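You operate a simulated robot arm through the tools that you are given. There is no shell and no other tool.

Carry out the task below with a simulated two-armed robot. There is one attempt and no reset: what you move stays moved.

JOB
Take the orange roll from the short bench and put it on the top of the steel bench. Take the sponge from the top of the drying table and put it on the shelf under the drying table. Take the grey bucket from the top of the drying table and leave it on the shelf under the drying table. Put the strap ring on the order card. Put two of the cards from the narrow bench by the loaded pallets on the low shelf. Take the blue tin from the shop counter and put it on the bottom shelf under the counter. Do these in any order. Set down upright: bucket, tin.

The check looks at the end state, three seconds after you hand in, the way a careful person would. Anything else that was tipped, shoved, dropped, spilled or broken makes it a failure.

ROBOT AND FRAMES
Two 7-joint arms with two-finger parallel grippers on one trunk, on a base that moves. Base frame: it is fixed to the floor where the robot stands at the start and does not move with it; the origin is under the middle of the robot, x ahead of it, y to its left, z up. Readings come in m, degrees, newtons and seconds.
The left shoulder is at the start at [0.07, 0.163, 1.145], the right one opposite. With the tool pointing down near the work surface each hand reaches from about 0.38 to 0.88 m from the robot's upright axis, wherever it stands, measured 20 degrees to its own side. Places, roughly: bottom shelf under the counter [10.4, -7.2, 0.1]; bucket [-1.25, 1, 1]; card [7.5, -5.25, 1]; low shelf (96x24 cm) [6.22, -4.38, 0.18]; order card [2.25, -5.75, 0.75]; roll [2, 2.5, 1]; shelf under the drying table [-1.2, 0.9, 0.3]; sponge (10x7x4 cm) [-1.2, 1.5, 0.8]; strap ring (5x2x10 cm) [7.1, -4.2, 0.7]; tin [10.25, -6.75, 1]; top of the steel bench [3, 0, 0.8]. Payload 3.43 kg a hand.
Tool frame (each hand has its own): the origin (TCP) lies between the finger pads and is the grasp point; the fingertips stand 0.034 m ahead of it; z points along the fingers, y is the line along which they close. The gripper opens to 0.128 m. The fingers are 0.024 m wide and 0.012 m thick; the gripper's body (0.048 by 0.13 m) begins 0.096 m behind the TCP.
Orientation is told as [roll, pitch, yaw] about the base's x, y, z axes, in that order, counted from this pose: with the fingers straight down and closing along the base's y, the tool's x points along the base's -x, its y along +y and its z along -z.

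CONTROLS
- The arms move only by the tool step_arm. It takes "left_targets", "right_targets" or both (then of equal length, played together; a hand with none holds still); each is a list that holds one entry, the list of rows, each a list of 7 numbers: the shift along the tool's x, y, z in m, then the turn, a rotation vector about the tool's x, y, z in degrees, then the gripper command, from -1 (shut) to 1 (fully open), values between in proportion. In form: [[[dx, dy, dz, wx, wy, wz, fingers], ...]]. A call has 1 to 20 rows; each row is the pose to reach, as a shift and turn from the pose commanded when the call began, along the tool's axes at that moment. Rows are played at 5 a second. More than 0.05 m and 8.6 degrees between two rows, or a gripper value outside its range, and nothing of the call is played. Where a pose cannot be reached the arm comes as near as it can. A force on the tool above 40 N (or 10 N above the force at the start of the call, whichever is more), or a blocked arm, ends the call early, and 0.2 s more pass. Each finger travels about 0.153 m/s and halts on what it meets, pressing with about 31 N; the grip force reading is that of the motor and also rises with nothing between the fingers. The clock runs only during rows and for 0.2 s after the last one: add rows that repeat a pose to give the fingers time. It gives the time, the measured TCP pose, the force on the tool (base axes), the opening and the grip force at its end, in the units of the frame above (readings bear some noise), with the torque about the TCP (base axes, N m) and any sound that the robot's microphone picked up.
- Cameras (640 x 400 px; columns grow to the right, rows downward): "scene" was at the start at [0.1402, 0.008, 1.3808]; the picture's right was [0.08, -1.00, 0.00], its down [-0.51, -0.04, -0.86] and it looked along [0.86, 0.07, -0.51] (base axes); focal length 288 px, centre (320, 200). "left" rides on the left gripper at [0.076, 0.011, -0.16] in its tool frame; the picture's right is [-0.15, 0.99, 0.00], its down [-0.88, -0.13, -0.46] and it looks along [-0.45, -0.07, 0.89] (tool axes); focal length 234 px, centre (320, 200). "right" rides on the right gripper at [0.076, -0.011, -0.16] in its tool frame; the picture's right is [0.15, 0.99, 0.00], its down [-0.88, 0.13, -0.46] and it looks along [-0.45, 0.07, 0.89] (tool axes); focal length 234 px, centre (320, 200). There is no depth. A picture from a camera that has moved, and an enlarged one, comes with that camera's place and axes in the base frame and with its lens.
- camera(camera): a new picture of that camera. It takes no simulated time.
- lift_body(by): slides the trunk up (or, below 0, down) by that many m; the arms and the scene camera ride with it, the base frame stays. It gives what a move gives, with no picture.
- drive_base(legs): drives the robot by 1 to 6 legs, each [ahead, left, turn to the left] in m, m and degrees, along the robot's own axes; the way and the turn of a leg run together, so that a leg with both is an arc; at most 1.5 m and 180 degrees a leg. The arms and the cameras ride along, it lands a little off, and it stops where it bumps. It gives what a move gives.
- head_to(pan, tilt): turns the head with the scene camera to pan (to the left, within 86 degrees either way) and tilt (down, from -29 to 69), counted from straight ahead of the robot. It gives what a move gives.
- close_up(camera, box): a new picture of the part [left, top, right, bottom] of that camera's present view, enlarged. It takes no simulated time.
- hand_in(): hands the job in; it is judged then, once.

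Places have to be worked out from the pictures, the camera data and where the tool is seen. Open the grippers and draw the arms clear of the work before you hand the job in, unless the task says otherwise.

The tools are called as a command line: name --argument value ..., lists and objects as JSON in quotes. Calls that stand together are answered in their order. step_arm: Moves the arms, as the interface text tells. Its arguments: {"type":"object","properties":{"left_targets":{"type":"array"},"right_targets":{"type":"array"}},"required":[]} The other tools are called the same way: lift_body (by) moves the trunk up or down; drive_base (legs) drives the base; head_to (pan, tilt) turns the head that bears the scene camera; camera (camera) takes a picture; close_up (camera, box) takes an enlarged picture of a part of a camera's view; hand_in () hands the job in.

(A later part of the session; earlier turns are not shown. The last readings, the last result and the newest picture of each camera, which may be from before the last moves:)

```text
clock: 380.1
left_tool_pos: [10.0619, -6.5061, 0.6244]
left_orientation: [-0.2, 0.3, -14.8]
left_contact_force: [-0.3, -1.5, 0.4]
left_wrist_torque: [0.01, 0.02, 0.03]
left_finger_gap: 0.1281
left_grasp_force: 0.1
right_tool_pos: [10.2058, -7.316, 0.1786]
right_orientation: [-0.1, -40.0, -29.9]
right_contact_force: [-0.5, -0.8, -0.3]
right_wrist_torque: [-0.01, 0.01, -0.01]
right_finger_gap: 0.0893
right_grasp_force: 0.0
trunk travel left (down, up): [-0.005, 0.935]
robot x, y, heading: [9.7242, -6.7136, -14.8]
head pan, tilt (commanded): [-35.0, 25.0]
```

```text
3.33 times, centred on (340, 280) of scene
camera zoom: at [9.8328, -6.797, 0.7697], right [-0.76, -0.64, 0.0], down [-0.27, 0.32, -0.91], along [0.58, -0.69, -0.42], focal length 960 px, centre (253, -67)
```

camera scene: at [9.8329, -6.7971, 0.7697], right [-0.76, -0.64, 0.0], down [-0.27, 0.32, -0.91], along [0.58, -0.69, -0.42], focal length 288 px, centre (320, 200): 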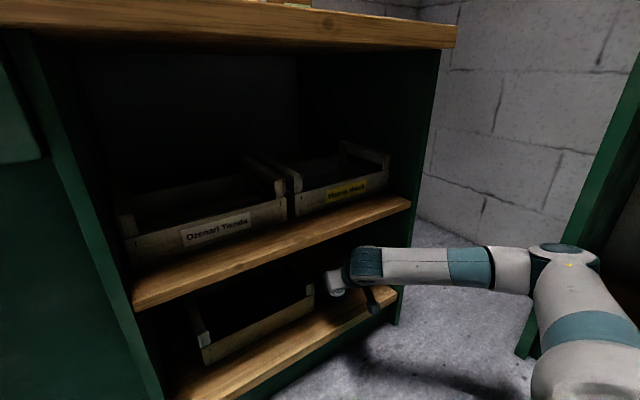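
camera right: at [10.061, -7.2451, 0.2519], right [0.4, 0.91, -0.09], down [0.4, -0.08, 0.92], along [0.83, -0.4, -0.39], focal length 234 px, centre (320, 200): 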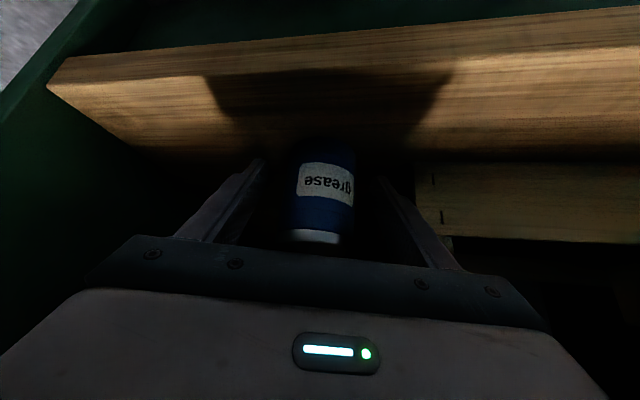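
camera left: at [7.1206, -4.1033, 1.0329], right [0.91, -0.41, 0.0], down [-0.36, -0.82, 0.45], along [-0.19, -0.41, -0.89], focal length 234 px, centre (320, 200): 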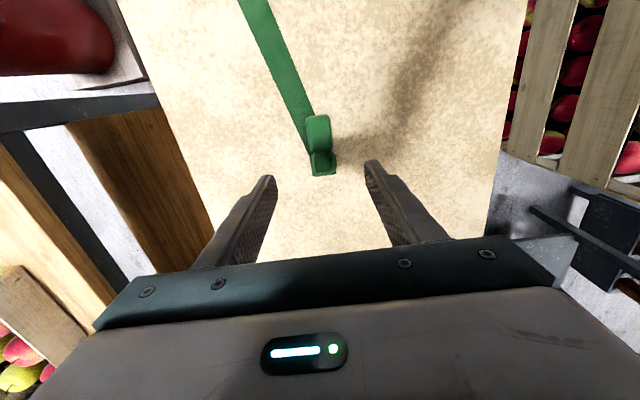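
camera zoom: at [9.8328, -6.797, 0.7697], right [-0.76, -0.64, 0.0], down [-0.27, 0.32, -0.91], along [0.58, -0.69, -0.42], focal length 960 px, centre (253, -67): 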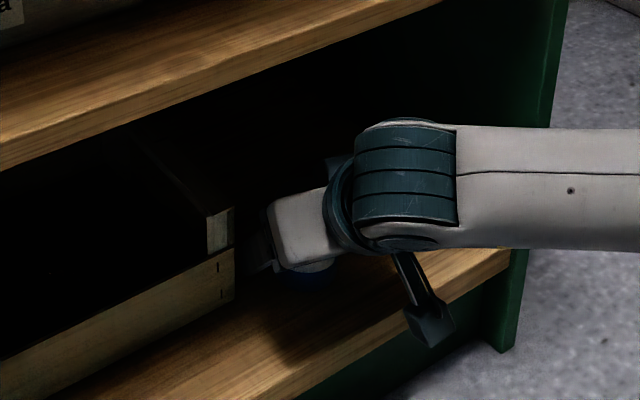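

Released; the tin stands. I withdraw along the finger axis and drive back straight.

step_arm --right_targets '[[[0, 0, -0.02, 0, 0, 0, 0.4], [0, 0, -0.04, 0, 0, 0, 0.4], [0, 0, -0.06, 0, 0, 0, 0.4], [0, 0, -0.08, 0, 0, 0, 0.4], [0, 0, -0.08, 0, 0, 0, 0.4]]]'

drive_base --legs '[[-0.4, 0, 0]]'

head_to --pan -25 --tilt 25

camera --camera "scene"

close_up --camera "scene" --box '[180, 180, 380, 320]'

```text
clock: 381.3
left_tool_pos: [10.0628, -6.5069, 0.6256]
left_orientation: [-0.1, 0.4, -14.8]
left_contact_force: [0.4, 0.1, 0.5]
left_wrist_torque: [-0.02, 0.01, -0.02]
left_finger_gap: 0.1281
left_grasp_force: 0.0
right_tool_pos: [10.1627, -7.2893, 0.2389]
right_orientation: [-0.1, -40.2, -29.9]
right_contact_force: [0.3, 0.6, 0.4]
right_wrist_torque: [0.01, -0.01, 0.0]
right_finger_gap: 0.0897
right_grasp_force: 0.1
trunk travel left (down, up): [-0.005, 0.935]
robot x, y, heading: [9.7255, -6.7129, -14.8]
head pan, tilt (commanded): [-35.0, 25.0]
```

```text
clock: 383.8
left_tool_pos: [9.6786, -6.4056, 0.6266]
left_orientation: [-0.1, 0.2, -14.9]
left_contact_force: [-0.3, -0.1, 0.6]
left_wrist_torque: [0.0, 0.0, 0.0]
left_finger_gap: 0.1281
left_grasp_force: 0.1
right_tool_pos: [9.7771, -7.1878, 0.2401]
right_orientation: [0.0, -40.1, -30.0]
right_contact_force: [0.1, 0.3, -1.0]
right_wrist_torque: [0.0, -0.01, 0.03]
right_finger_gap: 0.0898
right_grasp_force: 0.1
trunk travel left (down, up): [-0.005, 0.935]
robot x, y, heading: [9.3382, -6.6132, -14.9]
head pan, tilt (commanded): [-35.0, 25.0]
```

```text
clock: 384.5
left_tool_pos: [9.6784, -6.4055, 0.6249]
left_orientation: [-0.1, 0.4, -15.0]
left_contact_force: [-0.6, 0.2, 0.4]
left_wrist_torque: [0.02, -0.03, -0.01]
left_finger_gap: 0.128
left_grasp_force: 0.1
right_tool_pos: [9.7767, -7.1882, 0.2416]
right_orientation: [-0.1, -40.1, -30.0]
right_contact_force: [0.4, -0.6, 0.8]
right_wrist_torque: [-0.01, -0.01, -0.04]
right_finger_gap: 0.0898
right_grasp_force: 0.0
trunk travel left (down, up): [-0.005, 0.935]
robot x, y, heading: [9.3397, -6.613, -14.8]
head pan, tilt (commanded): [-25.0, 25.0]
```

```text
taken
camera scene: at [9.4596, -6.6835, 0.7698], right [-0.64, -0.77, 0.0], down [-0.32, 0.27, -0.91], along [0.69, -0.58, -0.42], focal length 288 px, centre (320, 200)
```

scene: 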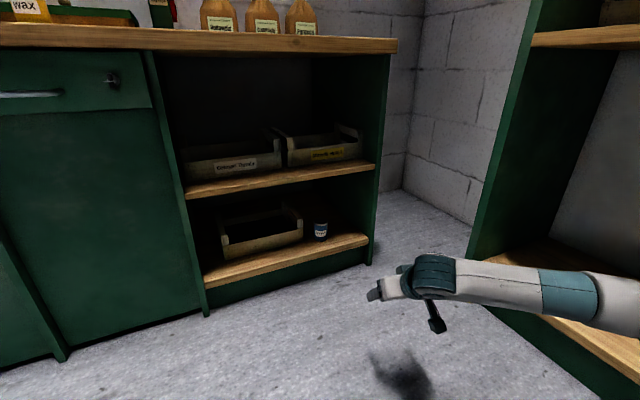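

```text
2.86 times, centred on (280, 250) of scene
camera zoom: at [9.4596, -6.6835, 0.7698], right [-0.64, -0.77, 0.0], down [-0.32, 0.27, -0.91], along [0.69, -0.58, -0.42], focal length 822 px, centre (434, 57)
```

zoom: 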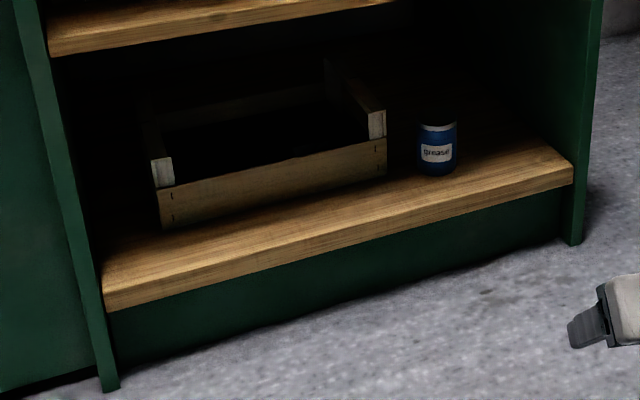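

The tin stands upright on the bottom shelf. I bring the right hand back to neutral and raise the trunk.

step_arm --right_targets '[[[-0.0057, 0.0178, -0.0383, -0.52, 3.98, -1.44, 0.5], [-0.0114, 0.0355, -0.0767, -1.05, 7.95, -2.88, 0.6], [-0.017, 0.0533, -0.115, -1.57, 11.93, -4.31, 0.7], [-0.0227, 0.071, -0.1533, -2.1, 15.9, -5.75, 0.8], [-0.0284, 0.0888, -0.1917, -2.62, 19.88, -7.19, 0.9], [-0.0341, 0.1066, -0.23, -3.14, 23.86, -8.63, 1], [-0.0398, 0.1243, -0.2683, -3.67, 27.83, -10.07, 1], [-0.0454, 0.1421, -0.3066, -4.19, 31.81, -11.5, 1], [-0.0511, 0.1598, -0.345, -4.72, 35.78, -12.94, 1], [-0.0568, 0.1776, -0.3833, -5.24, 39.76, -14.38, 1], [-0.0568, 0.1776, -0.3833, -5.24, 39.76, -14.38, 1]]]'

lift_body --by 0.4

lift_body --by 0.22

```text
clock: 386.9
left_tool_pos: [9.6788, -6.4067, 0.6253]
left_orientation: [-0.1, 0.4, -15.1]
left_contact_force: [-0.4, 0.4, -0.4]
left_wrist_torque: [0.03, 0.01, -0.01]
left_finger_gap: 0.1282
left_grasp_force: 0.0
right_tool_pos: [9.6879, -6.9329, 0.5696]
right_orientation: [0.0, 0.0, -15.0]
right_contact_force: [0.0, -0.1, 0.2]
right_wrist_torque: [0.01, 0.02, -0.03]
right_finger_gap: 0.1283
right_grasp_force: 0.0
trunk travel left (down, up): [-0.005, 0.935]
robot x, y, heading: [9.3389, -6.611, -14.9]
head pan, tilt (commanded): [-25.0, 25.0]
```

```text
clock: 390.7
left_tool_pos: [9.6782, -6.4059, 1.026]
left_orientation: [-0.2, 0.3, -15.0]
left_contact_force: [0.1, 0.5, 0.2]
left_wrist_torque: [0.0, 0.0, 0.01]
left_finger_gap: 0.128
left_grasp_force: 0.1
right_tool_pos: [9.6883, -6.9338, 0.9696]
right_orientation: [0.0, -0.1, -15.0]
right_contact_force: [-0.2, -0.6, 0.2]
right_wrist_torque: [0.01, 0.02, 0.03]
right_finger_gap: 0.1283
right_grasp_force: 0.1
trunk travel left (down, up): [-0.405, 0.535]
robot x, y, heading: [9.3407, -6.6113, -14.7]
head pan, tilt (commanded): [-25.0, 25.0]
```

```text
clock: 393.1
left_tool_pos: [9.6775, -6.4053, 1.2454]
left_orientation: [0.0, 0.2, -14.8]
left_contact_force: [-0.1, -1.2, 0.2]
left_wrist_torque: [0.02, -0.01, 0.01]
left_finger_gap: 0.1279
left_grasp_force: 0.0
right_tool_pos: [9.6888, -6.9331, 1.1901]
right_orientation: [0.1, -0.1, -15.0]
right_contact_force: [0.2, 0.1, 0.8]
right_wrist_torque: [-0.01, 0.03, 0.01]
right_finger_gap: 0.1283
right_grasp_force: 0.0
trunk travel left (down, up): [-0.625, 0.315]
robot x, y, heading: [9.3386, -6.6105, -15.1]
head pan, tilt (commanded): [-25.0, 25.0]
```

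Now the cards: I turn left to heading 75° (facing the narrow bench from the south side) and slide left along the aisle between it and the wall benches.

drive_base --legs '[[0, 0, 90], [0.2, 0, 0], [0, 1.0, 0]]'

head_to --pan 40 --tilt 25

camera --camera "scene"

head_to --pan 80 --tilt 30

camera --camera "scene"

```text
clock: 403.2
left_tool_pos: [8.2367, -5.8126, 1.2452]
left_orientation: [-0.1, 0.3, 74.4]
left_contact_force: [-0.1, -0.9, 0.8]
left_wrist_torque: [-0.04, 0.01, 0.01]
left_finger_gap: 0.1279
left_grasp_force: 0.0
right_tool_pos: [8.7642, -5.8074, 1.1893]
right_orientation: [0.0, -0.1, 74.4]
right_contact_force: [0.7, 0.0, 0.4]
right_wrist_torque: [-0.03, 0.01, -0.01]
right_finger_gap: 0.128
right_grasp_force: 0.1
trunk travel left (down, up): [-0.625, 0.315]
robot x, y, heading: [8.437, -6.1542, 74.6]
head pan, tilt (commanded): [-25.0, 25.0]
```

```text
clock: 404.6
left_tool_pos: [8.2362, -5.814, 1.2459]
left_orientation: [-0.1, 0.2, 74.5]
left_contact_force: [-0.2, 0.3, -0.4]
left_wrist_torque: [0.01, -0.01, -0.04]
left_finger_gap: 0.1279
left_grasp_force: 0.1
right_tool_pos: [8.7649, -5.8082, 1.1902]
right_orientation: [0.0, -0.1, 74.6]
right_contact_force: [0.0, 0.7, -0.6]
right_wrist_torque: [0.01, 0.0, 0.0]
right_finger_gap: 0.1279
right_grasp_force: 0.0
trunk travel left (down, up): [-0.625, 0.315]
robot x, y, heading: [8.4373, -6.1534, 74.5]
head pan, tilt (commanded): [40.0, 25.0]
```

```text
taken
camera scene: at [8.4144, -6.0207, 1.3898], right [0.91, 0.41, 0.0], down [0.18, -0.38, -0.91], along [-0.38, 0.82, -0.42], focal length 288 px, centre (320, 200)
```

scene: 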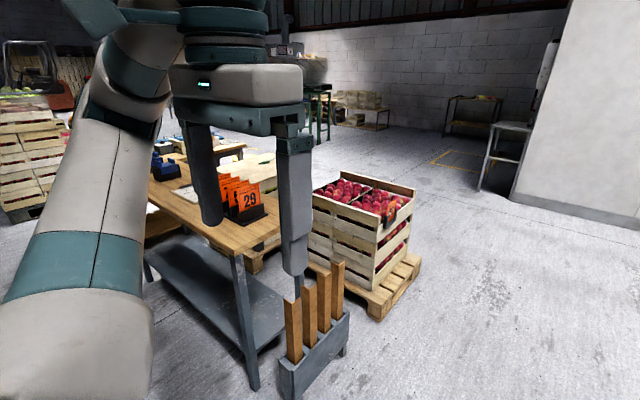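

```text
clock: 405.6
left_tool_pos: [8.2362, -5.8128, 1.2454]
left_orientation: [-0.1, 0.3, 74.5]
left_contact_force: [0.2, -0.1, -0.8]
left_wrist_torque: [0.0, -0.01, 0.03]
left_finger_gap: 0.1281
left_grasp_force: 0.1
right_tool_pos: [8.7636, -5.8094, 1.1894]
right_orientation: [0.0, -0.1, 74.5]
right_contact_force: [-0.1, -0.1, 0.4]
right_wrist_torque: [-0.02, 0.01, 0.02]
right_finger_gap: 0.128
right_grasp_force: 0.0
trunk travel left (down, up): [-0.625, 0.315]
robot x, y, heading: [8.4378, -6.1518, 74.6]
head pan, tilt (commanded): [80.0, 30.0]
```

```text
taken
camera scene: at [8.3709, -6.0655, 1.3818], right [0.43, 0.9, 0.0], down [0.45, -0.22, -0.87], along [-0.78, 0.37, -0.5], focal length 288 px, centre (320, 200)
```

scene: 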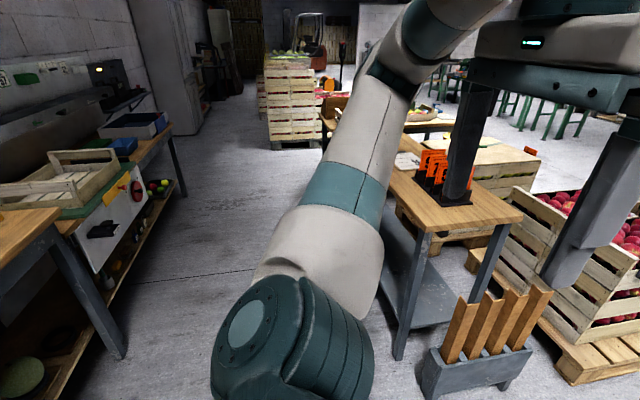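

The aisle is wide enough. I slide left 1.0 m to stand in front of the rack and look at the cards.

drive_base --legs '[[0, 1.02, 0]]'

head_to --pan -5 --tilt 40

camera --camera "scene"

camera --camera "right"

```text
clock: 410.9
left_tool_pos: [7.2447, -5.5469, 1.2459]
left_orientation: [-0.2, 0.3, 74.9]
left_contact_force: [0.3, -0.1, 0.1]
left_wrist_torque: [0.0, 0.0, -0.01]
left_finger_gap: 0.1283
left_grasp_force: 0.0
right_tool_pos: [7.7736, -5.5363, 1.1898]
right_orientation: [0.0, 0.0, 75.0]
right_contact_force: [-0.5, -0.1, 0.4]
right_wrist_torque: [0.01, -0.01, 0.03]
right_finger_gap: 0.1279
right_grasp_force: 0.1
trunk travel left (down, up): [-0.625, 0.315]
robot x, y, heading: [7.4522, -5.8859, 75.2]
head pan, tilt (commanded): [80.0, 30.0]
```

```text
clock: 412.5
left_tool_pos: [7.2445, -5.547, 1.245]
left_orientation: [-0.1, 0.3, 75.0]
left_contact_force: [-0.3, -0.1, -0.3]
left_wrist_torque: [0.02, 0.02, 0.02]
left_finger_gap: 0.128
left_grasp_force: 0.1
right_tool_pos: [7.7737, -5.5369, 1.1895]
right_orientation: [0.0, -0.2, 74.9]
right_contact_force: [-0.1, 0.1, -0.5]
right_wrist_torque: [0.02, -0.01, -0.02]
right_finger_gap: 0.128
right_grasp_force: 0.2
trunk travel left (down, up): [-0.625, 0.315]
robot x, y, heading: [7.4475, -5.8848, 74.9]
head pan, tilt (commanded): [-5.0, 40.0]
```

```text
taken
camera scene: at [7.4928, -5.7557, 1.3664], right [0.94, -0.34, 0.0], down [-0.22, -0.6, -0.77], along [0.26, 0.72, -0.64], focal length 288 px, centre (320, 200)
```

scene: 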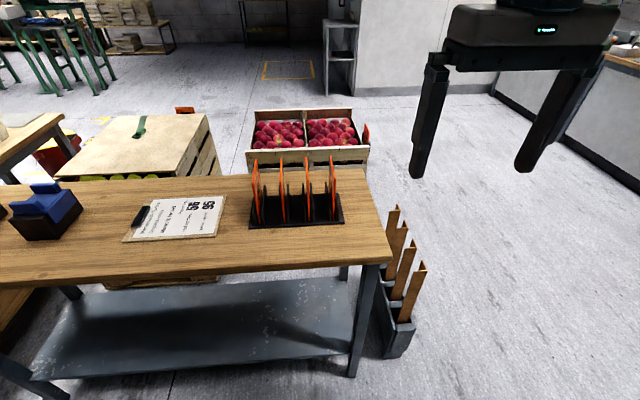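

```text
taken
camera right: at [7.7637, -5.6123, 1.3496], right [-0.99, 0.11, 0.0], down [0.1, 0.88, 0.46], along [0.05, 0.45, -0.89], focal length 234 px, centre (320, 200)
```

right: 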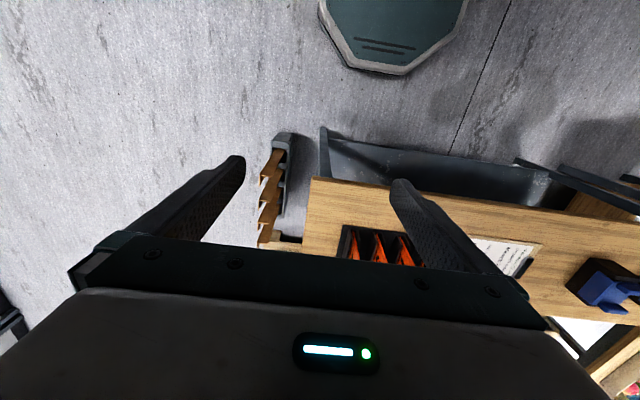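

I zoom in on the rack and the clipboard.

close_up --camera "scene" --box '[230, 140, 360, 240]'

close_up --camera "scene" --box '[110, 180, 240, 260]'

close_up --camera "right" --box '[320, 200, 440, 280]'

```text
4.00 times, centred on (295, 190) of scene
camera zoom: at [7.4928, -5.7557, 1.3664], right [0.94, -0.34, 0.0], down [-0.22, -0.6, -0.77], along [0.26, 0.72, -0.64], focal length 1151 px, centre (420, 240)
```

zoom: 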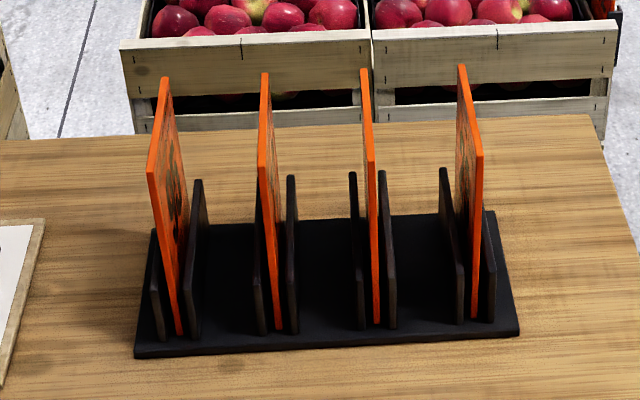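

```text
4.92 times, centred on (175, 220) of scene
camera zoom: at [7.4928, -5.7557, 1.3664], right [0.94, -0.34, 0.0], down [-0.22, -0.6, -0.77], along [0.26, 0.72, -0.64], focal length 1417 px, centre (1034, 102)
```

zoom: 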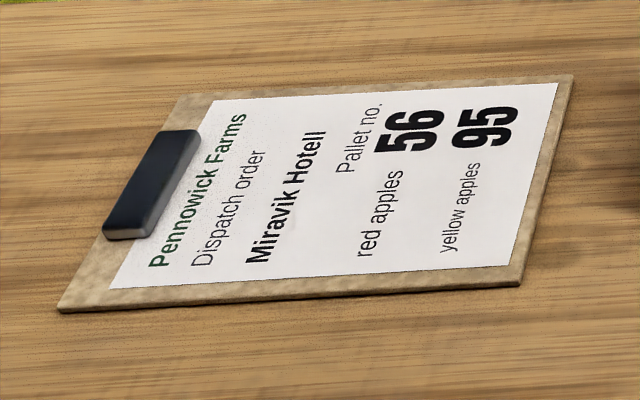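

```text
5.00 times, centred on (380, 240) of right
camera zoom: at [7.7637, -5.6123, 1.3496], right [-0.99, 0.11, 0.0], down [0.1, 0.88, 0.46], along [0.05, 0.45, -0.89], focal length 1171 px, centre (20, 0)
```

zoom: 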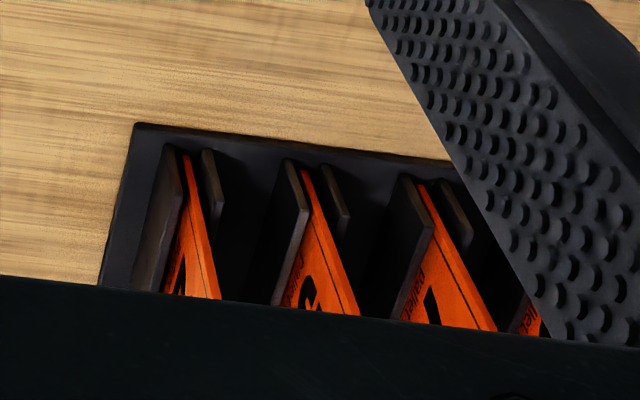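

The four cards (10.6×14 cm) are spaced 6.5 cm; tops at z≈0.967. I bring the right hand above the rightmost card (≈(7.729,-5.196)) with a small opening.

step_arm --right_targets '[[[-0.0353, 0.0146, 0, 0, 0, 0, 0.6], [-0.0706, 0.0292, 0, 0, 0, 0, 0.2], [-0.1059, 0.0438, 0, 0, 0, 0, -0.2], [-0.1412, 0.0584, 0, 0, 0, 0, -0.45], [-0.1765, 0.073, 0, 0, 0, 0, -0.45], [-0.2118, 0.0876, 0, 0, 0, 0, -0.45], [-0.2471, 0.1022, 0, 0, 0, 0, -0.45], [-0.2824, 0.1168, 0, 0, 0, 0, -0.45], [-0.3177, 0.1314, 0.02, 0, 0, 0, -0.45], [-0.3177, 0.1314, 0.06, 0, 0, 0, -0.45], [-0.3177, 0.1314, 0.1, 0, 0, 0, -0.45], [-0.3177, 0.1314, 0.12, 0, 0, 0, -0.45], [-0.3177, 0.1314, 0.12, 0, 0, 0, -0.45]]]'

camera --camera "right"

close_up --camera "scene" --box '[220, 80, 380, 240]'

```text
clock: 415.3
left_tool_pos: [7.2447, -5.5473, 1.2457]
left_orientation: [-0.1, 0.2, 75.1]
left_contact_force: [0.3, -0.1, -0.8]
left_wrist_torque: [0.01, 0.01, 0.0]
left_finger_gap: 0.1278
left_grasp_force: 0.1
right_tool_pos: [7.7286, -5.1944, 1.0714]
right_orientation: [-0.1, -0.1, 75.0]
right_contact_force: [-0.6, 0.8, 0.0]
right_wrist_torque: [0.0, -0.03, -0.05]
right_finger_gap: 0.0351
right_grasp_force: 0.0
trunk travel left (down, up): [-0.625, 0.315]
robot x, y, heading: [7.4503, -5.8858, 74.9]
head pan, tilt (commanded): [-5.0, 40.0]
```

```text
taken
camera right: at [7.719, -5.2708, 1.2305], right [-0.99, 0.11, 0.0], down [0.1, 0.88, 0.46], along [0.05, 0.45, -0.89], focal length 234 px, centre (320, 200)
```

right: 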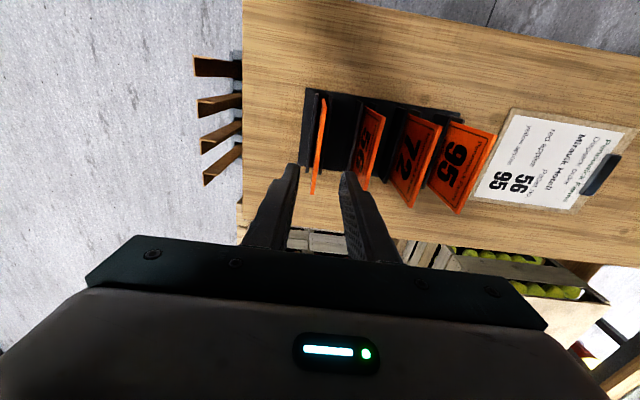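

```text
2.50 times, centred on (300, 160) of scene
camera zoom: at [7.493, -5.756, 1.3665], right [0.94, -0.34, 0.0], down [-0.22, -0.6, -0.77], along [0.26, 0.72, -0.64], focal length 720 px, centre (370, 300)
```

zoom: 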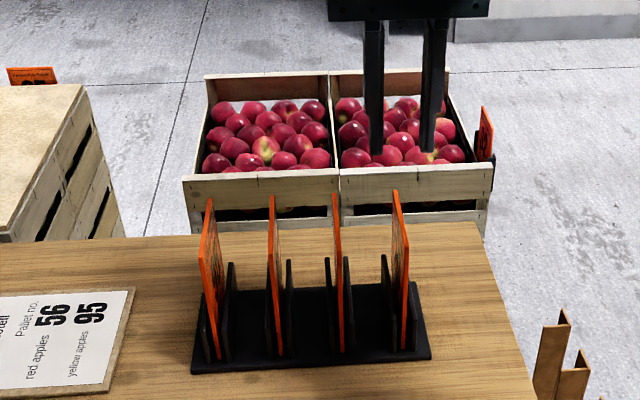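

The hand is aligned with card 29. I descend to z≈0.928 (tips above the dividers) and close.

step_arm --right_targets '[[[0, 0, 0.04, 0, 0, 0, -0.45], [0, 0, 0.08, 0, 0, 0, -0.45], [0, 0, 0.12, 0, 0, 0, -0.45], [0, 0, 0.143, 0, 0, 0, -0.45], [0, 0, 0.143, 0, 0, 0, -0.45]]]'

close_up --camera "scene" --box '[220, 80, 380, 240]'

camera --camera "right"

```text
clock: 416.5
left_tool_pos: [7.2441, -5.5464, 1.246]
left_orientation: [-0.1, 0.3, 74.9]
left_contact_force: [0.2, -0.1, -0.3]
left_wrist_torque: [-0.02, -0.01, 0.0]
left_finger_gap: 0.1278
left_grasp_force: 0.0
right_tool_pos: [7.7277, -5.196, 0.9275]
right_orientation: [0.0, -0.1, 75.0]
right_contact_force: [-0.3, 0.5, 0.6]
right_wrist_torque: [-0.01, 0.03, 0.01]
right_finger_gap: 0.0353
right_grasp_force: 0.0
trunk travel left (down, up): [-0.625, 0.315]
robot x, y, heading: [7.4518, -5.8856, 75.0]
head pan, tilt (commanded): [-5.0, 40.0]
```

```text
2.50 times, centred on (300, 160) of scene
camera zoom: at [7.4925, -5.7559, 1.3665], right [0.94, -0.34, 0.0], down [-0.22, -0.6, -0.77], along [0.26, 0.72, -0.64], focal length 720 px, centre (370, 300)
```

zoom: 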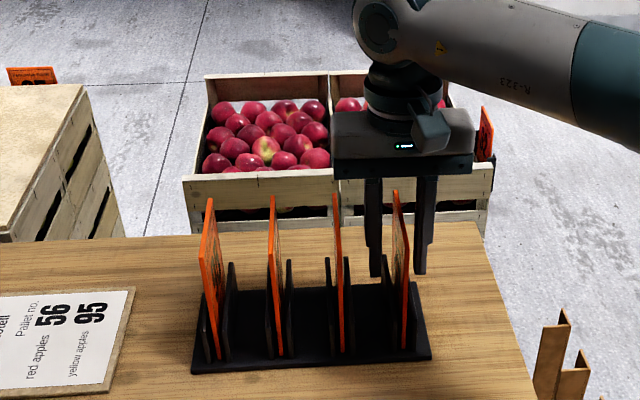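

```text
taken
camera right: at [7.7186, -5.271, 1.0869], right [-0.99, 0.11, 0.0], down [0.1, 0.88, 0.46], along [0.05, 0.45, -0.89], focal length 234 px, centre (320, 200)
```

right: 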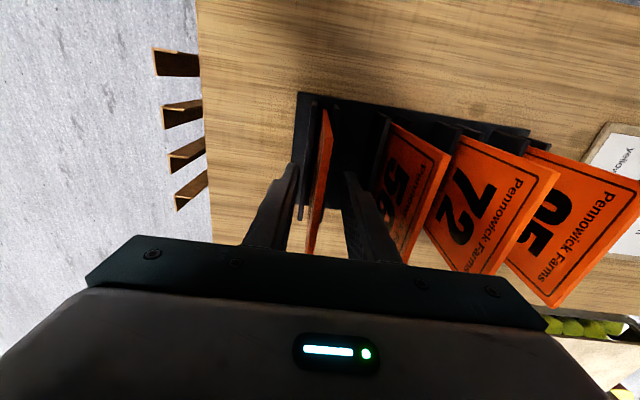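

The fingers straddle card 29. I close on it.

step_arm --right_targets '[[[0, 0, 0, 0, 0, 0, -0.6], [0, 0, 0, 0, 0, 0, -0.8], [0, 0, 0, 0, 0, 0, -1], [0, 0, 0, 0, 0, 0, -1]]]'

step_arm --right_targets '[[[0, 0, -0.01, 0, 0, 0, -1], [0, 0, -0.03, 0, 0, 0, -1], [0, 0, -0.06, 0, 0, 0, -1], [0, 0, -0.09, 0, 0, 0, -1], [0, 0, -0.13, 0, 0, 0, -1], [0, 0, -0.17, 0, 0, 0, -1], [0, 0, -0.21, 0, 0, 0, -1], [0, 0, -0.25, 0, 0, 0, -1], [0, 0, -0.25, 0, 0, 0, -1]]]'

camera --camera "scene"

camera --camera "right"

```text
clock: 417.5
left_tool_pos: [7.2442, -5.5466, 1.245]
left_orientation: [-0.1, 0.4, 75.0]
left_contact_force: [0.3, 0.2, -0.4]
left_wrist_torque: [0.02, 0.02, 0.03]
left_finger_gap: 0.128
left_grasp_force: 0.0
right_tool_pos: [7.7271, -5.1944, 0.9282]
right_orientation: [-0.1, -0.1, 75.0]
right_contact_force: [-0.1, 0.9, -0.4]
right_wrist_torque: [0.0, -0.03, -0.02]
right_finger_gap: 0.0041
right_grasp_force: 31.0
trunk travel left (down, up): [-0.625, 0.315]
robot x, y, heading: [7.4475, -5.885, 74.9]
head pan, tilt (commanded): [-5.0, 40.0]
```

```text
clock: 419.5
left_tool_pos: [7.2446, -5.5462, 1.2463]
left_orientation: [-0.1, 0.3, 75.0]
left_contact_force: [-0.4, 1.4, -0.5]
left_wrist_torque: [-0.02, 0.02, -0.01]
left_finger_gap: 0.1278
left_grasp_force: 0.1
right_tool_pos: [7.7283, -5.196, 1.1758]
right_orientation: [0.0, 0.0, 75.0]
right_contact_force: [0.0, -0.3, 0.2]
right_wrist_torque: [0.0, 0.05, 0.02]
right_finger_gap: 0.0035
right_grasp_force: 31.2
trunk travel left (down, up): [-0.625, 0.315]
robot x, y, heading: [7.4522, -5.8863, 75.1]
head pan, tilt (commanded): [-5.0, 40.0]
```

```text
taken
camera scene: at [7.4935, -5.755, 1.3663], right [0.94, -0.34, 0.0], down [-0.22, -0.6, -0.77], along [0.26, 0.72, -0.64], focal length 288 px, centre (320, 200)
```

scene: 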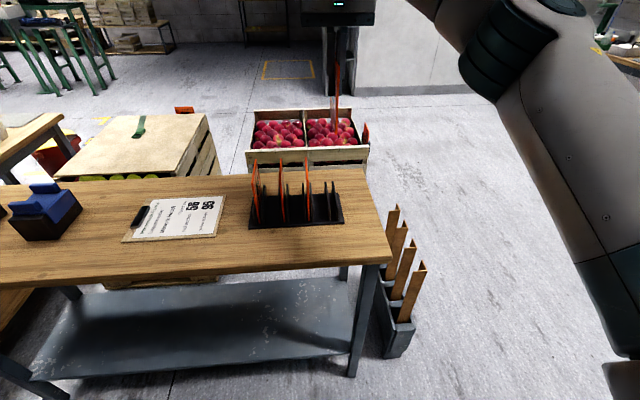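

```text
taken
camera right: at [7.7198, -5.2716, 1.3365], right [-0.99, 0.11, 0.0], down [0.1, 0.88, 0.46], along [0.05, 0.45, -0.89], focal length 234 px, centre (320, 200)
```

right: 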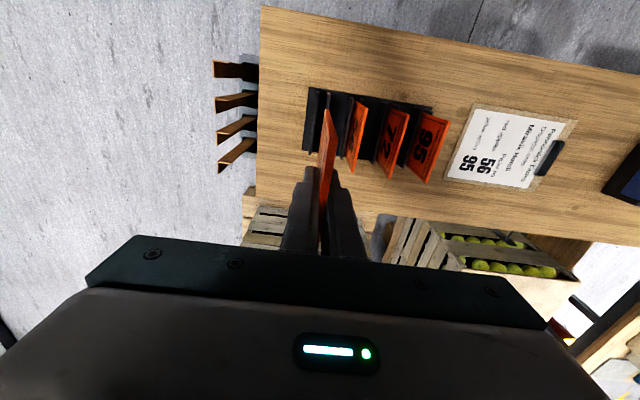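

Card 29 is out of the rack. I retract the right hand with it, shift the base right 0.12 m, and bring the left hand above card 72 (third from the right).

step_arm --right_targets '[[[0.035, -0.018, 0, 0, 0, 0, -1], [0.07, -0.036, -0.005, 0, 0, 0, -1], [0.105, -0.054, -0.01, 0, 0, 0, -1], [0.14, -0.072, -0.015, 0, 0, 0, -1], [0.175, -0.09, -0.02, 0, 0, 0, -1], [0.21, -0.108, -0.025, 0, 0, 0, -1], [0.25, -0.13, -0.03, 0, 0, 0, -1], [0.25, -0.13, -0.03, 0, 0, 0, -1]]]'

drive_base --legs '[[0, -0.12, 0]]'

camera --camera "scene"

```text
clock: 421.3
left_tool_pos: [7.2439, -5.545, 1.2448]
left_orientation: [-0.1, 0.3, 75.2]
left_contact_force: [-0.4, -0.4, 0.2]
left_wrist_torque: [-0.02, -0.01, -0.03]
left_finger_gap: 0.1279
left_grasp_force: 0.1
right_tool_pos: [7.7878, -5.4691, 1.2069]
right_orientation: [0.1, 0.0, 74.9]
right_contact_force: [-0.3, 0.5, 0.0]
right_wrist_torque: [-0.02, 0.0, -0.02]
right_finger_gap: 0.0039
right_grasp_force: 30.3
trunk travel left (down, up): [-0.625, 0.315]
robot x, y, heading: [7.4535, -5.8862, 75.0]
head pan, tilt (commanded): [-5.0, 40.0]
```

```text
clock: 422.6
left_tool_pos: [7.3597, -5.578, 1.2451]
left_orientation: [0.0, 0.2, 75.1]
left_contact_force: [-0.5, -0.8, 0.1]
left_wrist_torque: [0.0, -0.01, -0.01]
left_finger_gap: 0.1281
left_grasp_force: 0.0
right_tool_pos: [7.904, -5.5021, 1.2063]
right_orientation: [0.0, -0.1, 75.0]
right_contact_force: [0.0, -0.2, -0.6]
right_wrist_torque: [-0.02, 0.0, 0.0]
right_finger_gap: 0.0038
right_grasp_force: 30.8
trunk travel left (down, up): [-0.625, 0.315]
robot x, y, heading: [7.5646, -5.9151, 75.2]
head pan, tilt (commanded): [-5.0, 40.0]
```

```text
taken
camera scene: at [7.6075, -5.7864, 1.3664], right [0.94, -0.34, 0.0], down [-0.22, -0.6, -0.77], along [0.26, 0.72, -0.64], focal length 288 px, centre (320, 200)
```

scene: 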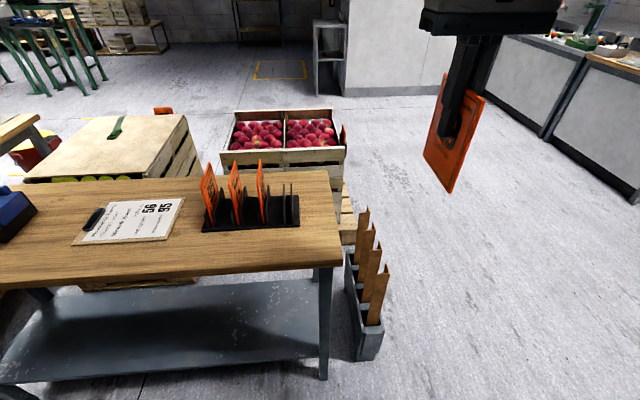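

I zoom on the rack to refine card 72's position.

close_up --camera "scene" --box '[190, 145, 310, 245]'

```text
4.00 times, centred on (250, 195) of scene
camera zoom: at [7.6075, -5.7864, 1.3664], right [0.94, -0.34, 0.0], down [-0.22, -0.6, -0.77], along [0.26, 0.72, -0.64], focal length 1151 px, centre (600, 220)
```

zoom: 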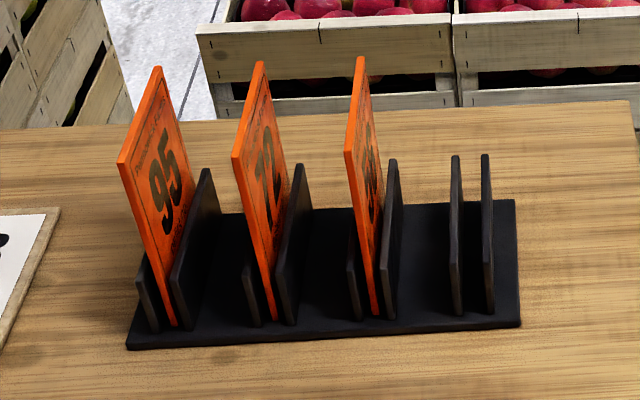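

Card 72's centre confirmed at (7.603,-5.161). I move the left hand above it.

step_arm --left_targets '[[[-0.0388, -0.0106, 0.01, 0, 0, 0, 0.7], [-0.0776, -0.0213, 0.02, 0, 0, 0, 0.3], [-0.1165, -0.0319, 0.03, 0, 0, 0, -0.1], [-0.1553, -0.0425, 0.04, 0, 0, 0, -0.45], [-0.1941, -0.0532, 0.05, 0, 0, 0, -0.45], [-0.2329, -0.0638, 0.06, 0, 0, 0, -0.45], [-0.2718, -0.0744, 0.07, 0, 0, 0, -0.45], [-0.3106, -0.0851, 0.08, 0, 0, 0, -0.45], [-0.3494, -0.0957, 0.09, 0, 0, 0, -0.45], [-0.3882, -0.1063, 0.1, 0, 0, 0, -0.45], [-0.4271, -0.117, 0.11, 0, 0, 0, -0.45], [-0.4659, -0.1276, 0.12, 0, 0, 0, -0.45], [-0.4659, -0.1276, 0.165, 0, 0, 0, -0.45], [-0.4659, -0.1276, 0.165, 0, 0, 0, -0.45]]]'

camera --camera "left"

close_up --camera "scene" --box '[170, 80, 330, 240]'

```text
clock: 425.6
left_tool_pos: [7.6031, -5.1616, 1.0784]
left_orientation: [0.0, 0.1, 74.9]
left_contact_force: [0.7, -0.4, 0.2]
left_wrist_torque: [0.03, -0.02, -0.03]
left_finger_gap: 0.0351
left_grasp_force: 0.0
right_tool_pos: [7.9047, -5.5013, 1.2063]
right_orientation: [0.1, -0.1, 75.0]
right_contact_force: [0.2, -1.5, 0.8]
right_wrist_torque: [0.0, 0.01, 0.01]
right_finger_gap: 0.0038
right_grasp_force: 31.5
trunk travel left (down, up): [-0.625, 0.315]
robot x, y, heading: [7.5667, -5.918, 74.8]
head pan, tilt (commanded): [-5.0, 40.0]
```

```text
taken
camera left: at [7.5744, -5.2324, 1.2386], right [-0.92, 0.4, 0.0], down [0.35, 0.82, 0.45], along [0.18, 0.41, -0.89], focal length 234 px, centre (320, 200)
```

left: 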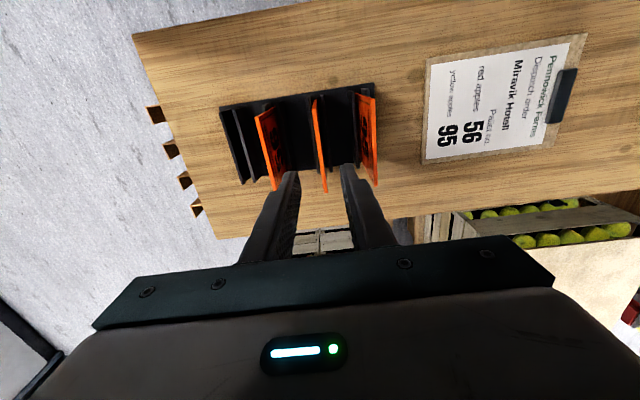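

```text
2.50 times, centred on (250, 160) of scene
camera zoom: at [7.6088, -5.7875, 1.3665], right [0.94, -0.34, 0.0], down [-0.22, -0.6, -0.77], along [0.26, 0.72, -0.64], focal length 720 px, centre (495, 300)
```

zoom: 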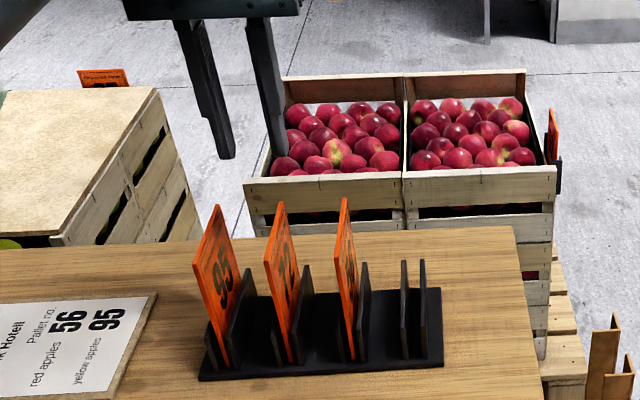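

Aligned with card 72. I descend and close on it, then lift.

step_arm --left_targets '[[[0, 0, 0.04, 0, 0, 0, -0.45], [0, 0, 0.08, 0, 0, 0, -0.45], [0, 0, 0.12, 0, 0, 0, -0.45], [0, 0, 0.15, 0, 0, 0, -0.45], [0, 0, 0.15, 0, 0, 0, -0.45]]]'

camera --camera "left"

step_arm --left_targets '[[[0, 0, 0, 0, 0, 0, -0.6], [0, 0, 0, 0, 0, 0, -0.8], [0, 0, 0, 0, 0, 0, -1], [0, 0, 0, 0, 0, 0, -1]]]'

step_arm --left_targets '[[[0, 0, -0.01, 0, 0, 0, -1], [0, 0, -0.03, 0, 0, 0, -1], [0, 0, -0.06, 0, 0, 0, -1], [0, 0, -0.09, 0, 0, 0, -1], [0, 0, -0.13, 0, 0, 0, -1], [0, 0, -0.17, 0, 0, 0, -1], [0, 0, -0.21, 0, 0, 0, -1], [0, 0, -0.25, 0, 0, 0, -1], [0, 0, -0.25, 0, 0, 0, -1]]]'

camera --camera "scene"

```text
clock: 426.8
left_tool_pos: [7.6038, -5.1601, 0.9287]
left_orientation: [-0.1, 0.3, 75.0]
left_contact_force: [-0.4, 0.9, 0.9]
left_wrist_torque: [-0.02, 0.0, -0.02]
left_finger_gap: 0.0351
left_grasp_force: 0.2
right_tool_pos: [7.9053, -5.5016, 1.2069]
right_orientation: [0.1, -0.1, 75.0]
right_contact_force: [-0.4, 1.0, -0.6]
right_wrist_torque: [0.04, 0.02, 0.0]
right_finger_gap: 0.0037
right_grasp_force: 31.1
trunk travel left (down, up): [-0.625, 0.315]
robot x, y, heading: [7.5685, -5.9142, 75.1]
head pan, tilt (commanded): [-5.0, 40.0]
```

```text
taken
camera left: at [7.574, -5.2319, 1.0885], right [-0.92, 0.4, 0.0], down [0.35, 0.82, 0.45], along [0.18, 0.41, -0.89], focal length 234 px, centre (320, 200)
```

left: 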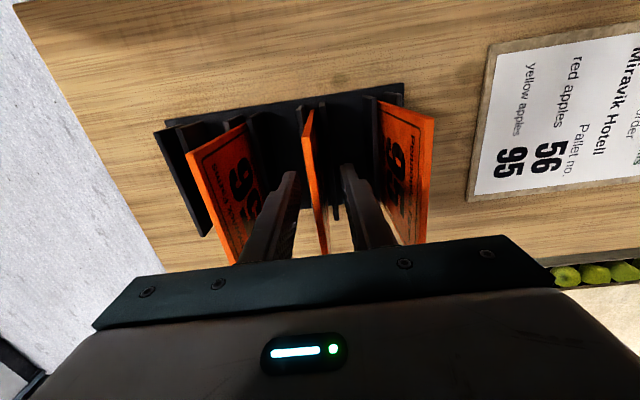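

```text
clock: 427.8
left_tool_pos: [7.6048, -5.1616, 0.9292]
left_orientation: [-0.1, 0.3, 75.0]
left_contact_force: [-0.9, -1.1, 0.4]
left_wrist_torque: [0.0, 0.0, 0.03]
left_finger_gap: 0.0042
left_grasp_force: 31.4
right_tool_pos: [7.9056, -5.5014, 1.2068]
right_orientation: [0.0, -0.1, 75.0]
right_contact_force: [-0.7, -0.5, 0.8]
right_wrist_torque: [0.03, 0.02, 0.01]
right_finger_gap: 0.0036
right_grasp_force: 31.7
trunk travel left (down, up): [-0.625, 0.315]
robot x, y, heading: [7.5637, -5.9145, 75.1]
head pan, tilt (commanded): [-5.0, 40.0]
```

```text
clock: 429.8
left_tool_pos: [7.6043, -5.1589, 1.1781]
left_orientation: [-0.1, 0.2, 74.9]
left_contact_force: [-0.6, 0.2, 0.1]
left_wrist_torque: [-0.05, 0.0, 0.0]
left_finger_gap: 0.0038
left_grasp_force: 30.9
right_tool_pos: [7.9043, -5.4991, 1.2059]
right_orientation: [0.0, 0.0, 75.0]
right_contact_force: [0.6, 0.8, 0.0]
right_wrist_torque: [-0.02, 0.03, -0.01]
right_finger_gap: 0.0037
right_grasp_force: 30.8
trunk travel left (down, up): [-0.625, 0.315]
robot x, y, heading: [7.5677, -5.912, 74.9]
head pan, tilt (commanded): [-5.0, 40.0]
```

```text
taken
camera scene: at [7.608, -5.7855, 1.3663], right [0.94, -0.34, 0.0], down [-0.22, -0.6, -0.77], along [0.26, 0.72, -0.64], focal length 288 px, centre (320, 200)
```

scene: 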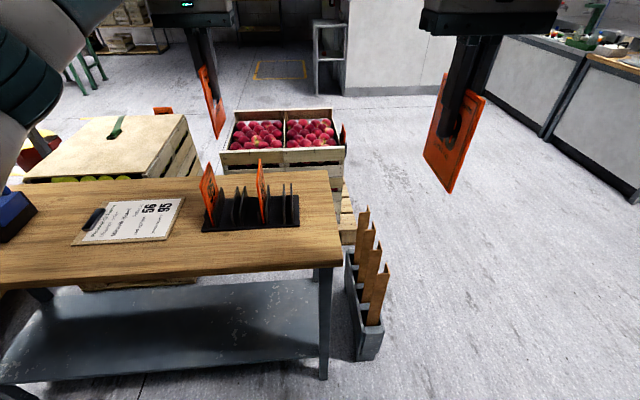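

Both cards are held, rack undisturbed. I retract the left hand and slide west along the south aisle toward the sorting table's west side, checking on the way.

step_arm --left_targets '[[[0.04, 0.01, -0.005, 0, 0, 0, -1], [0.08, 0.02, -0.01, 0, 0, 0, -1], [0.12, 0.03, -0.015, 0, 0, 0, -1], [0.16, 0.04, -0.02, 0, 0, 0, -1], [0.2, 0.05, -0.025, 0, 0, 0, -1], [0.24, 0.06, -0.03, 0, 0, 0, -1], [0.28, 0.07, -0.035, 0, 0, 0, -1], [0.32, 0.08, -0.04, 0, 0, 0, -1], [0.32, 0.08, -0.04, 0, 0, 0, -1]]]'

drive_base --legs '[[0, 1.2, 0]]'

head_to --pan 75 --tilt 25

camera --camera "scene"

head_to --pan 30 --tilt 25

camera --camera "scene"

```text
clock: 431.8
left_tool_pos: [7.4438, -5.4476, 1.2196]
left_orientation: [-0.1, 0.3, 75.1]
left_contact_force: [-0.3, 0.2, 1.0]
left_wrist_torque: [-0.03, 0.03, 0.02]
left_finger_gap: 0.0038
left_grasp_force: 31.1
right_tool_pos: [7.9052, -5.5004, 1.2066]
right_orientation: [0.0, 0.0, 75.0]
right_contact_force: [0.6, -0.5, -0.3]
right_wrist_torque: [0.01, 0.02, -0.02]
right_finger_gap: 0.0038
right_grasp_force: 31.2
trunk travel left (down, up): [-0.625, 0.315]
robot x, y, heading: [7.5656, -5.9147, 74.7]
head pan, tilt (commanded): [-5.0, 40.0]
```

```text
clock: 437.8
left_tool_pos: [6.2917, -5.1422, 1.221]
left_orientation: [-0.1, 0.3, 75.2]
left_contact_force: [-0.1, 0.7, -0.4]
left_wrist_torque: [0.03, -0.02, 0.02]
left_finger_gap: 0.004
left_grasp_force: 30.9
right_tool_pos: [6.7536, -5.194, 1.2063]
right_orientation: [0.0, -0.1, 75.1]
right_contact_force: [0.4, 0.1, 0.3]
right_wrist_torque: [-0.01, -0.06, 0.0]
right_finger_gap: 0.0038
right_grasp_force: 30.5
trunk travel left (down, up): [-0.625, 0.315]
robot x, y, heading: [6.4166, -5.6096, 75.4]
head pan, tilt (commanded): [-5.0, 40.0]
```

```text
clock: 439.3
left_tool_pos: [6.293, -5.143, 1.2208]
left_orientation: [-0.1, 0.3, 75.2]
left_contact_force: [0.3, 0.9, 0.3]
left_wrist_torque: [-0.03, 0.01, -0.03]
left_finger_gap: 0.0037
left_grasp_force: 31.3
right_tool_pos: [6.7519, -5.1945, 1.2069]
right_orientation: [0.0, -0.1, 75.1]
right_contact_force: [0.2, -0.3, -0.9]
right_wrist_torque: [-0.03, 0.01, -0.02]
right_finger_gap: 0.0038
right_grasp_force: 31.2
trunk travel left (down, up): [-0.625, 0.315]
robot x, y, heading: [6.4153, -5.6099, 75.3]
head pan, tilt (commanded): [75.0, 25.0]
```

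```text
taken
camera scene: at [6.3487, -5.5139, 1.3898], right [0.5, 0.87, 0.0], down [0.37, -0.21, -0.91], along [-0.79, 0.45, -0.42], focal length 288 px, centre (320, 200)
```

scene: 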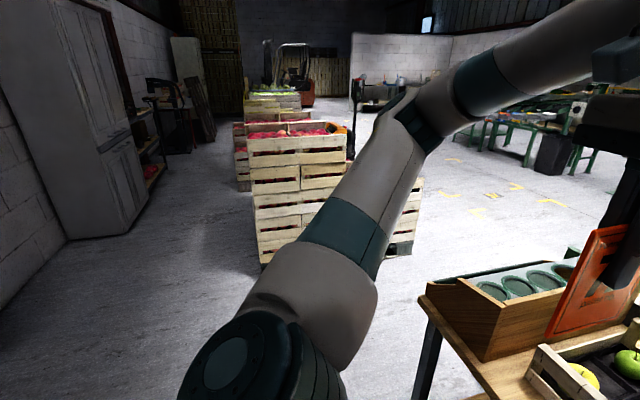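

```text
clock: 440.4
left_tool_pos: [6.2907, -5.1421, 1.2201]
left_orientation: [-0.1, 0.3, 75.2]
left_contact_force: [0.5, -0.2, 0.1]
left_wrist_torque: [-0.03, -0.02, -0.01]
left_finger_gap: 0.0037
left_grasp_force: 30.9
right_tool_pos: [6.753, -5.1943, 1.2067]
right_orientation: [0.0, -0.1, 75.1]
right_contact_force: [-0.1, 0.8, -0.5]
right_wrist_torque: [0.02, 0.0, 0.02]
right_finger_gap: 0.0039
right_grasp_force: 30.5
trunk travel left (down, up): [-0.625, 0.315]
robot x, y, heading: [6.4133, -5.6103, 75.1]
head pan, tilt (commanded): [30.0, 25.0]
```

```text
taken
camera scene: at [6.4044, -5.4709, 1.3897], right [0.96, 0.26, 0.0], down [0.11, -0.41, -0.91], along [-0.24, 0.87, -0.42], focal length 288 px, centre (320, 200)
```

scene: 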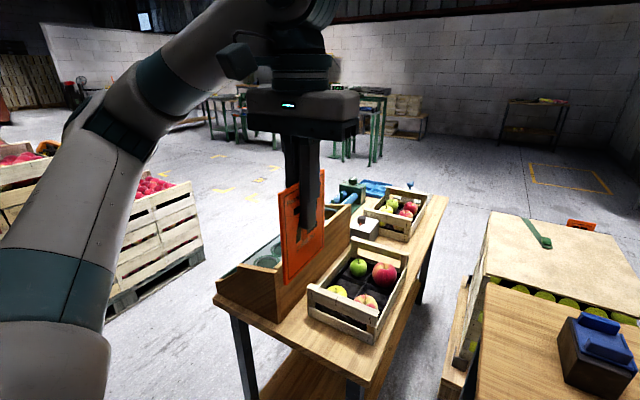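

The corridor between the crates (e1<5.7) and the sorting table (e1>7.0) is clear. I slide 1.27 m further west, turn right to face the table's west side, and move alongside it.

drive_base --legs '[[0, 1.27, 0], [0, 0, -90], [0, 0.6, 0]]'

head_to --pan 10 --tilt 30

camera --camera "scene"

```text
clock: 453.6
left_tool_pos: [5.805, -4.5657, 1.2205]
left_orientation: [-0.1, 0.3, -14.1]
left_contact_force: [-0.8, 0.4, 0.4]
left_wrist_torque: [-0.01, 0.05, -0.01]
left_finger_gap: 0.0039
left_grasp_force: 31.0
right_tool_pos: [5.7589, -5.0279, 1.2065]
right_orientation: [0.0, -0.1, -14.1]
right_contact_force: [-0.6, -0.4, 0.1]
right_wrist_torque: [0.01, 0.01, 0.0]
right_finger_gap: 0.0037
right_grasp_force: 31.1
trunk travel left (down, up): [-0.625, 0.315]
robot x, y, heading: [5.3395, -4.6958, -14.4]
head pan, tilt (commanded): [30.0, 25.0]
```

```text
clock: 454.5
left_tool_pos: [5.8049, -4.5655, 1.2203]
left_orientation: [-0.1, 0.3, -14.1]
left_contact_force: [-0.8, -0.1, -0.4]
left_wrist_torque: [0.02, 0.05, -0.02]
left_finger_gap: 0.0039
left_grasp_force: 31.0
right_tool_pos: [5.7593, -5.0281, 1.2067]
right_orientation: [0.1, 0.0, -14.0]
right_contact_force: [-0.3, -0.4, -0.3]
right_wrist_torque: [-0.03, 0.0, -0.06]
right_finger_gap: 0.0039
right_grasp_force: 31.4
trunk travel left (down, up): [-0.625, 0.315]
robot x, y, heading: [5.3396, -4.7, -14.1]
head pan, tilt (commanded): [10.0, 30.0]
```

```text
taken
camera scene: at [5.4787, -4.7146, 1.3818], right [-0.07, -1.0, 0.0], down [-0.5, 0.04, -0.87], along [0.86, -0.06, -0.5], focal length 288 px, centre (320, 200)
```

scene: 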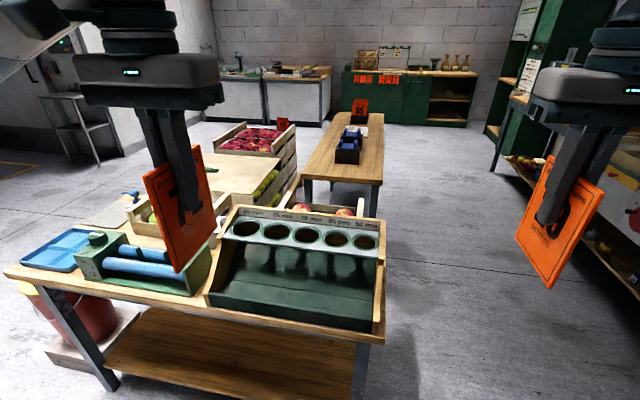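

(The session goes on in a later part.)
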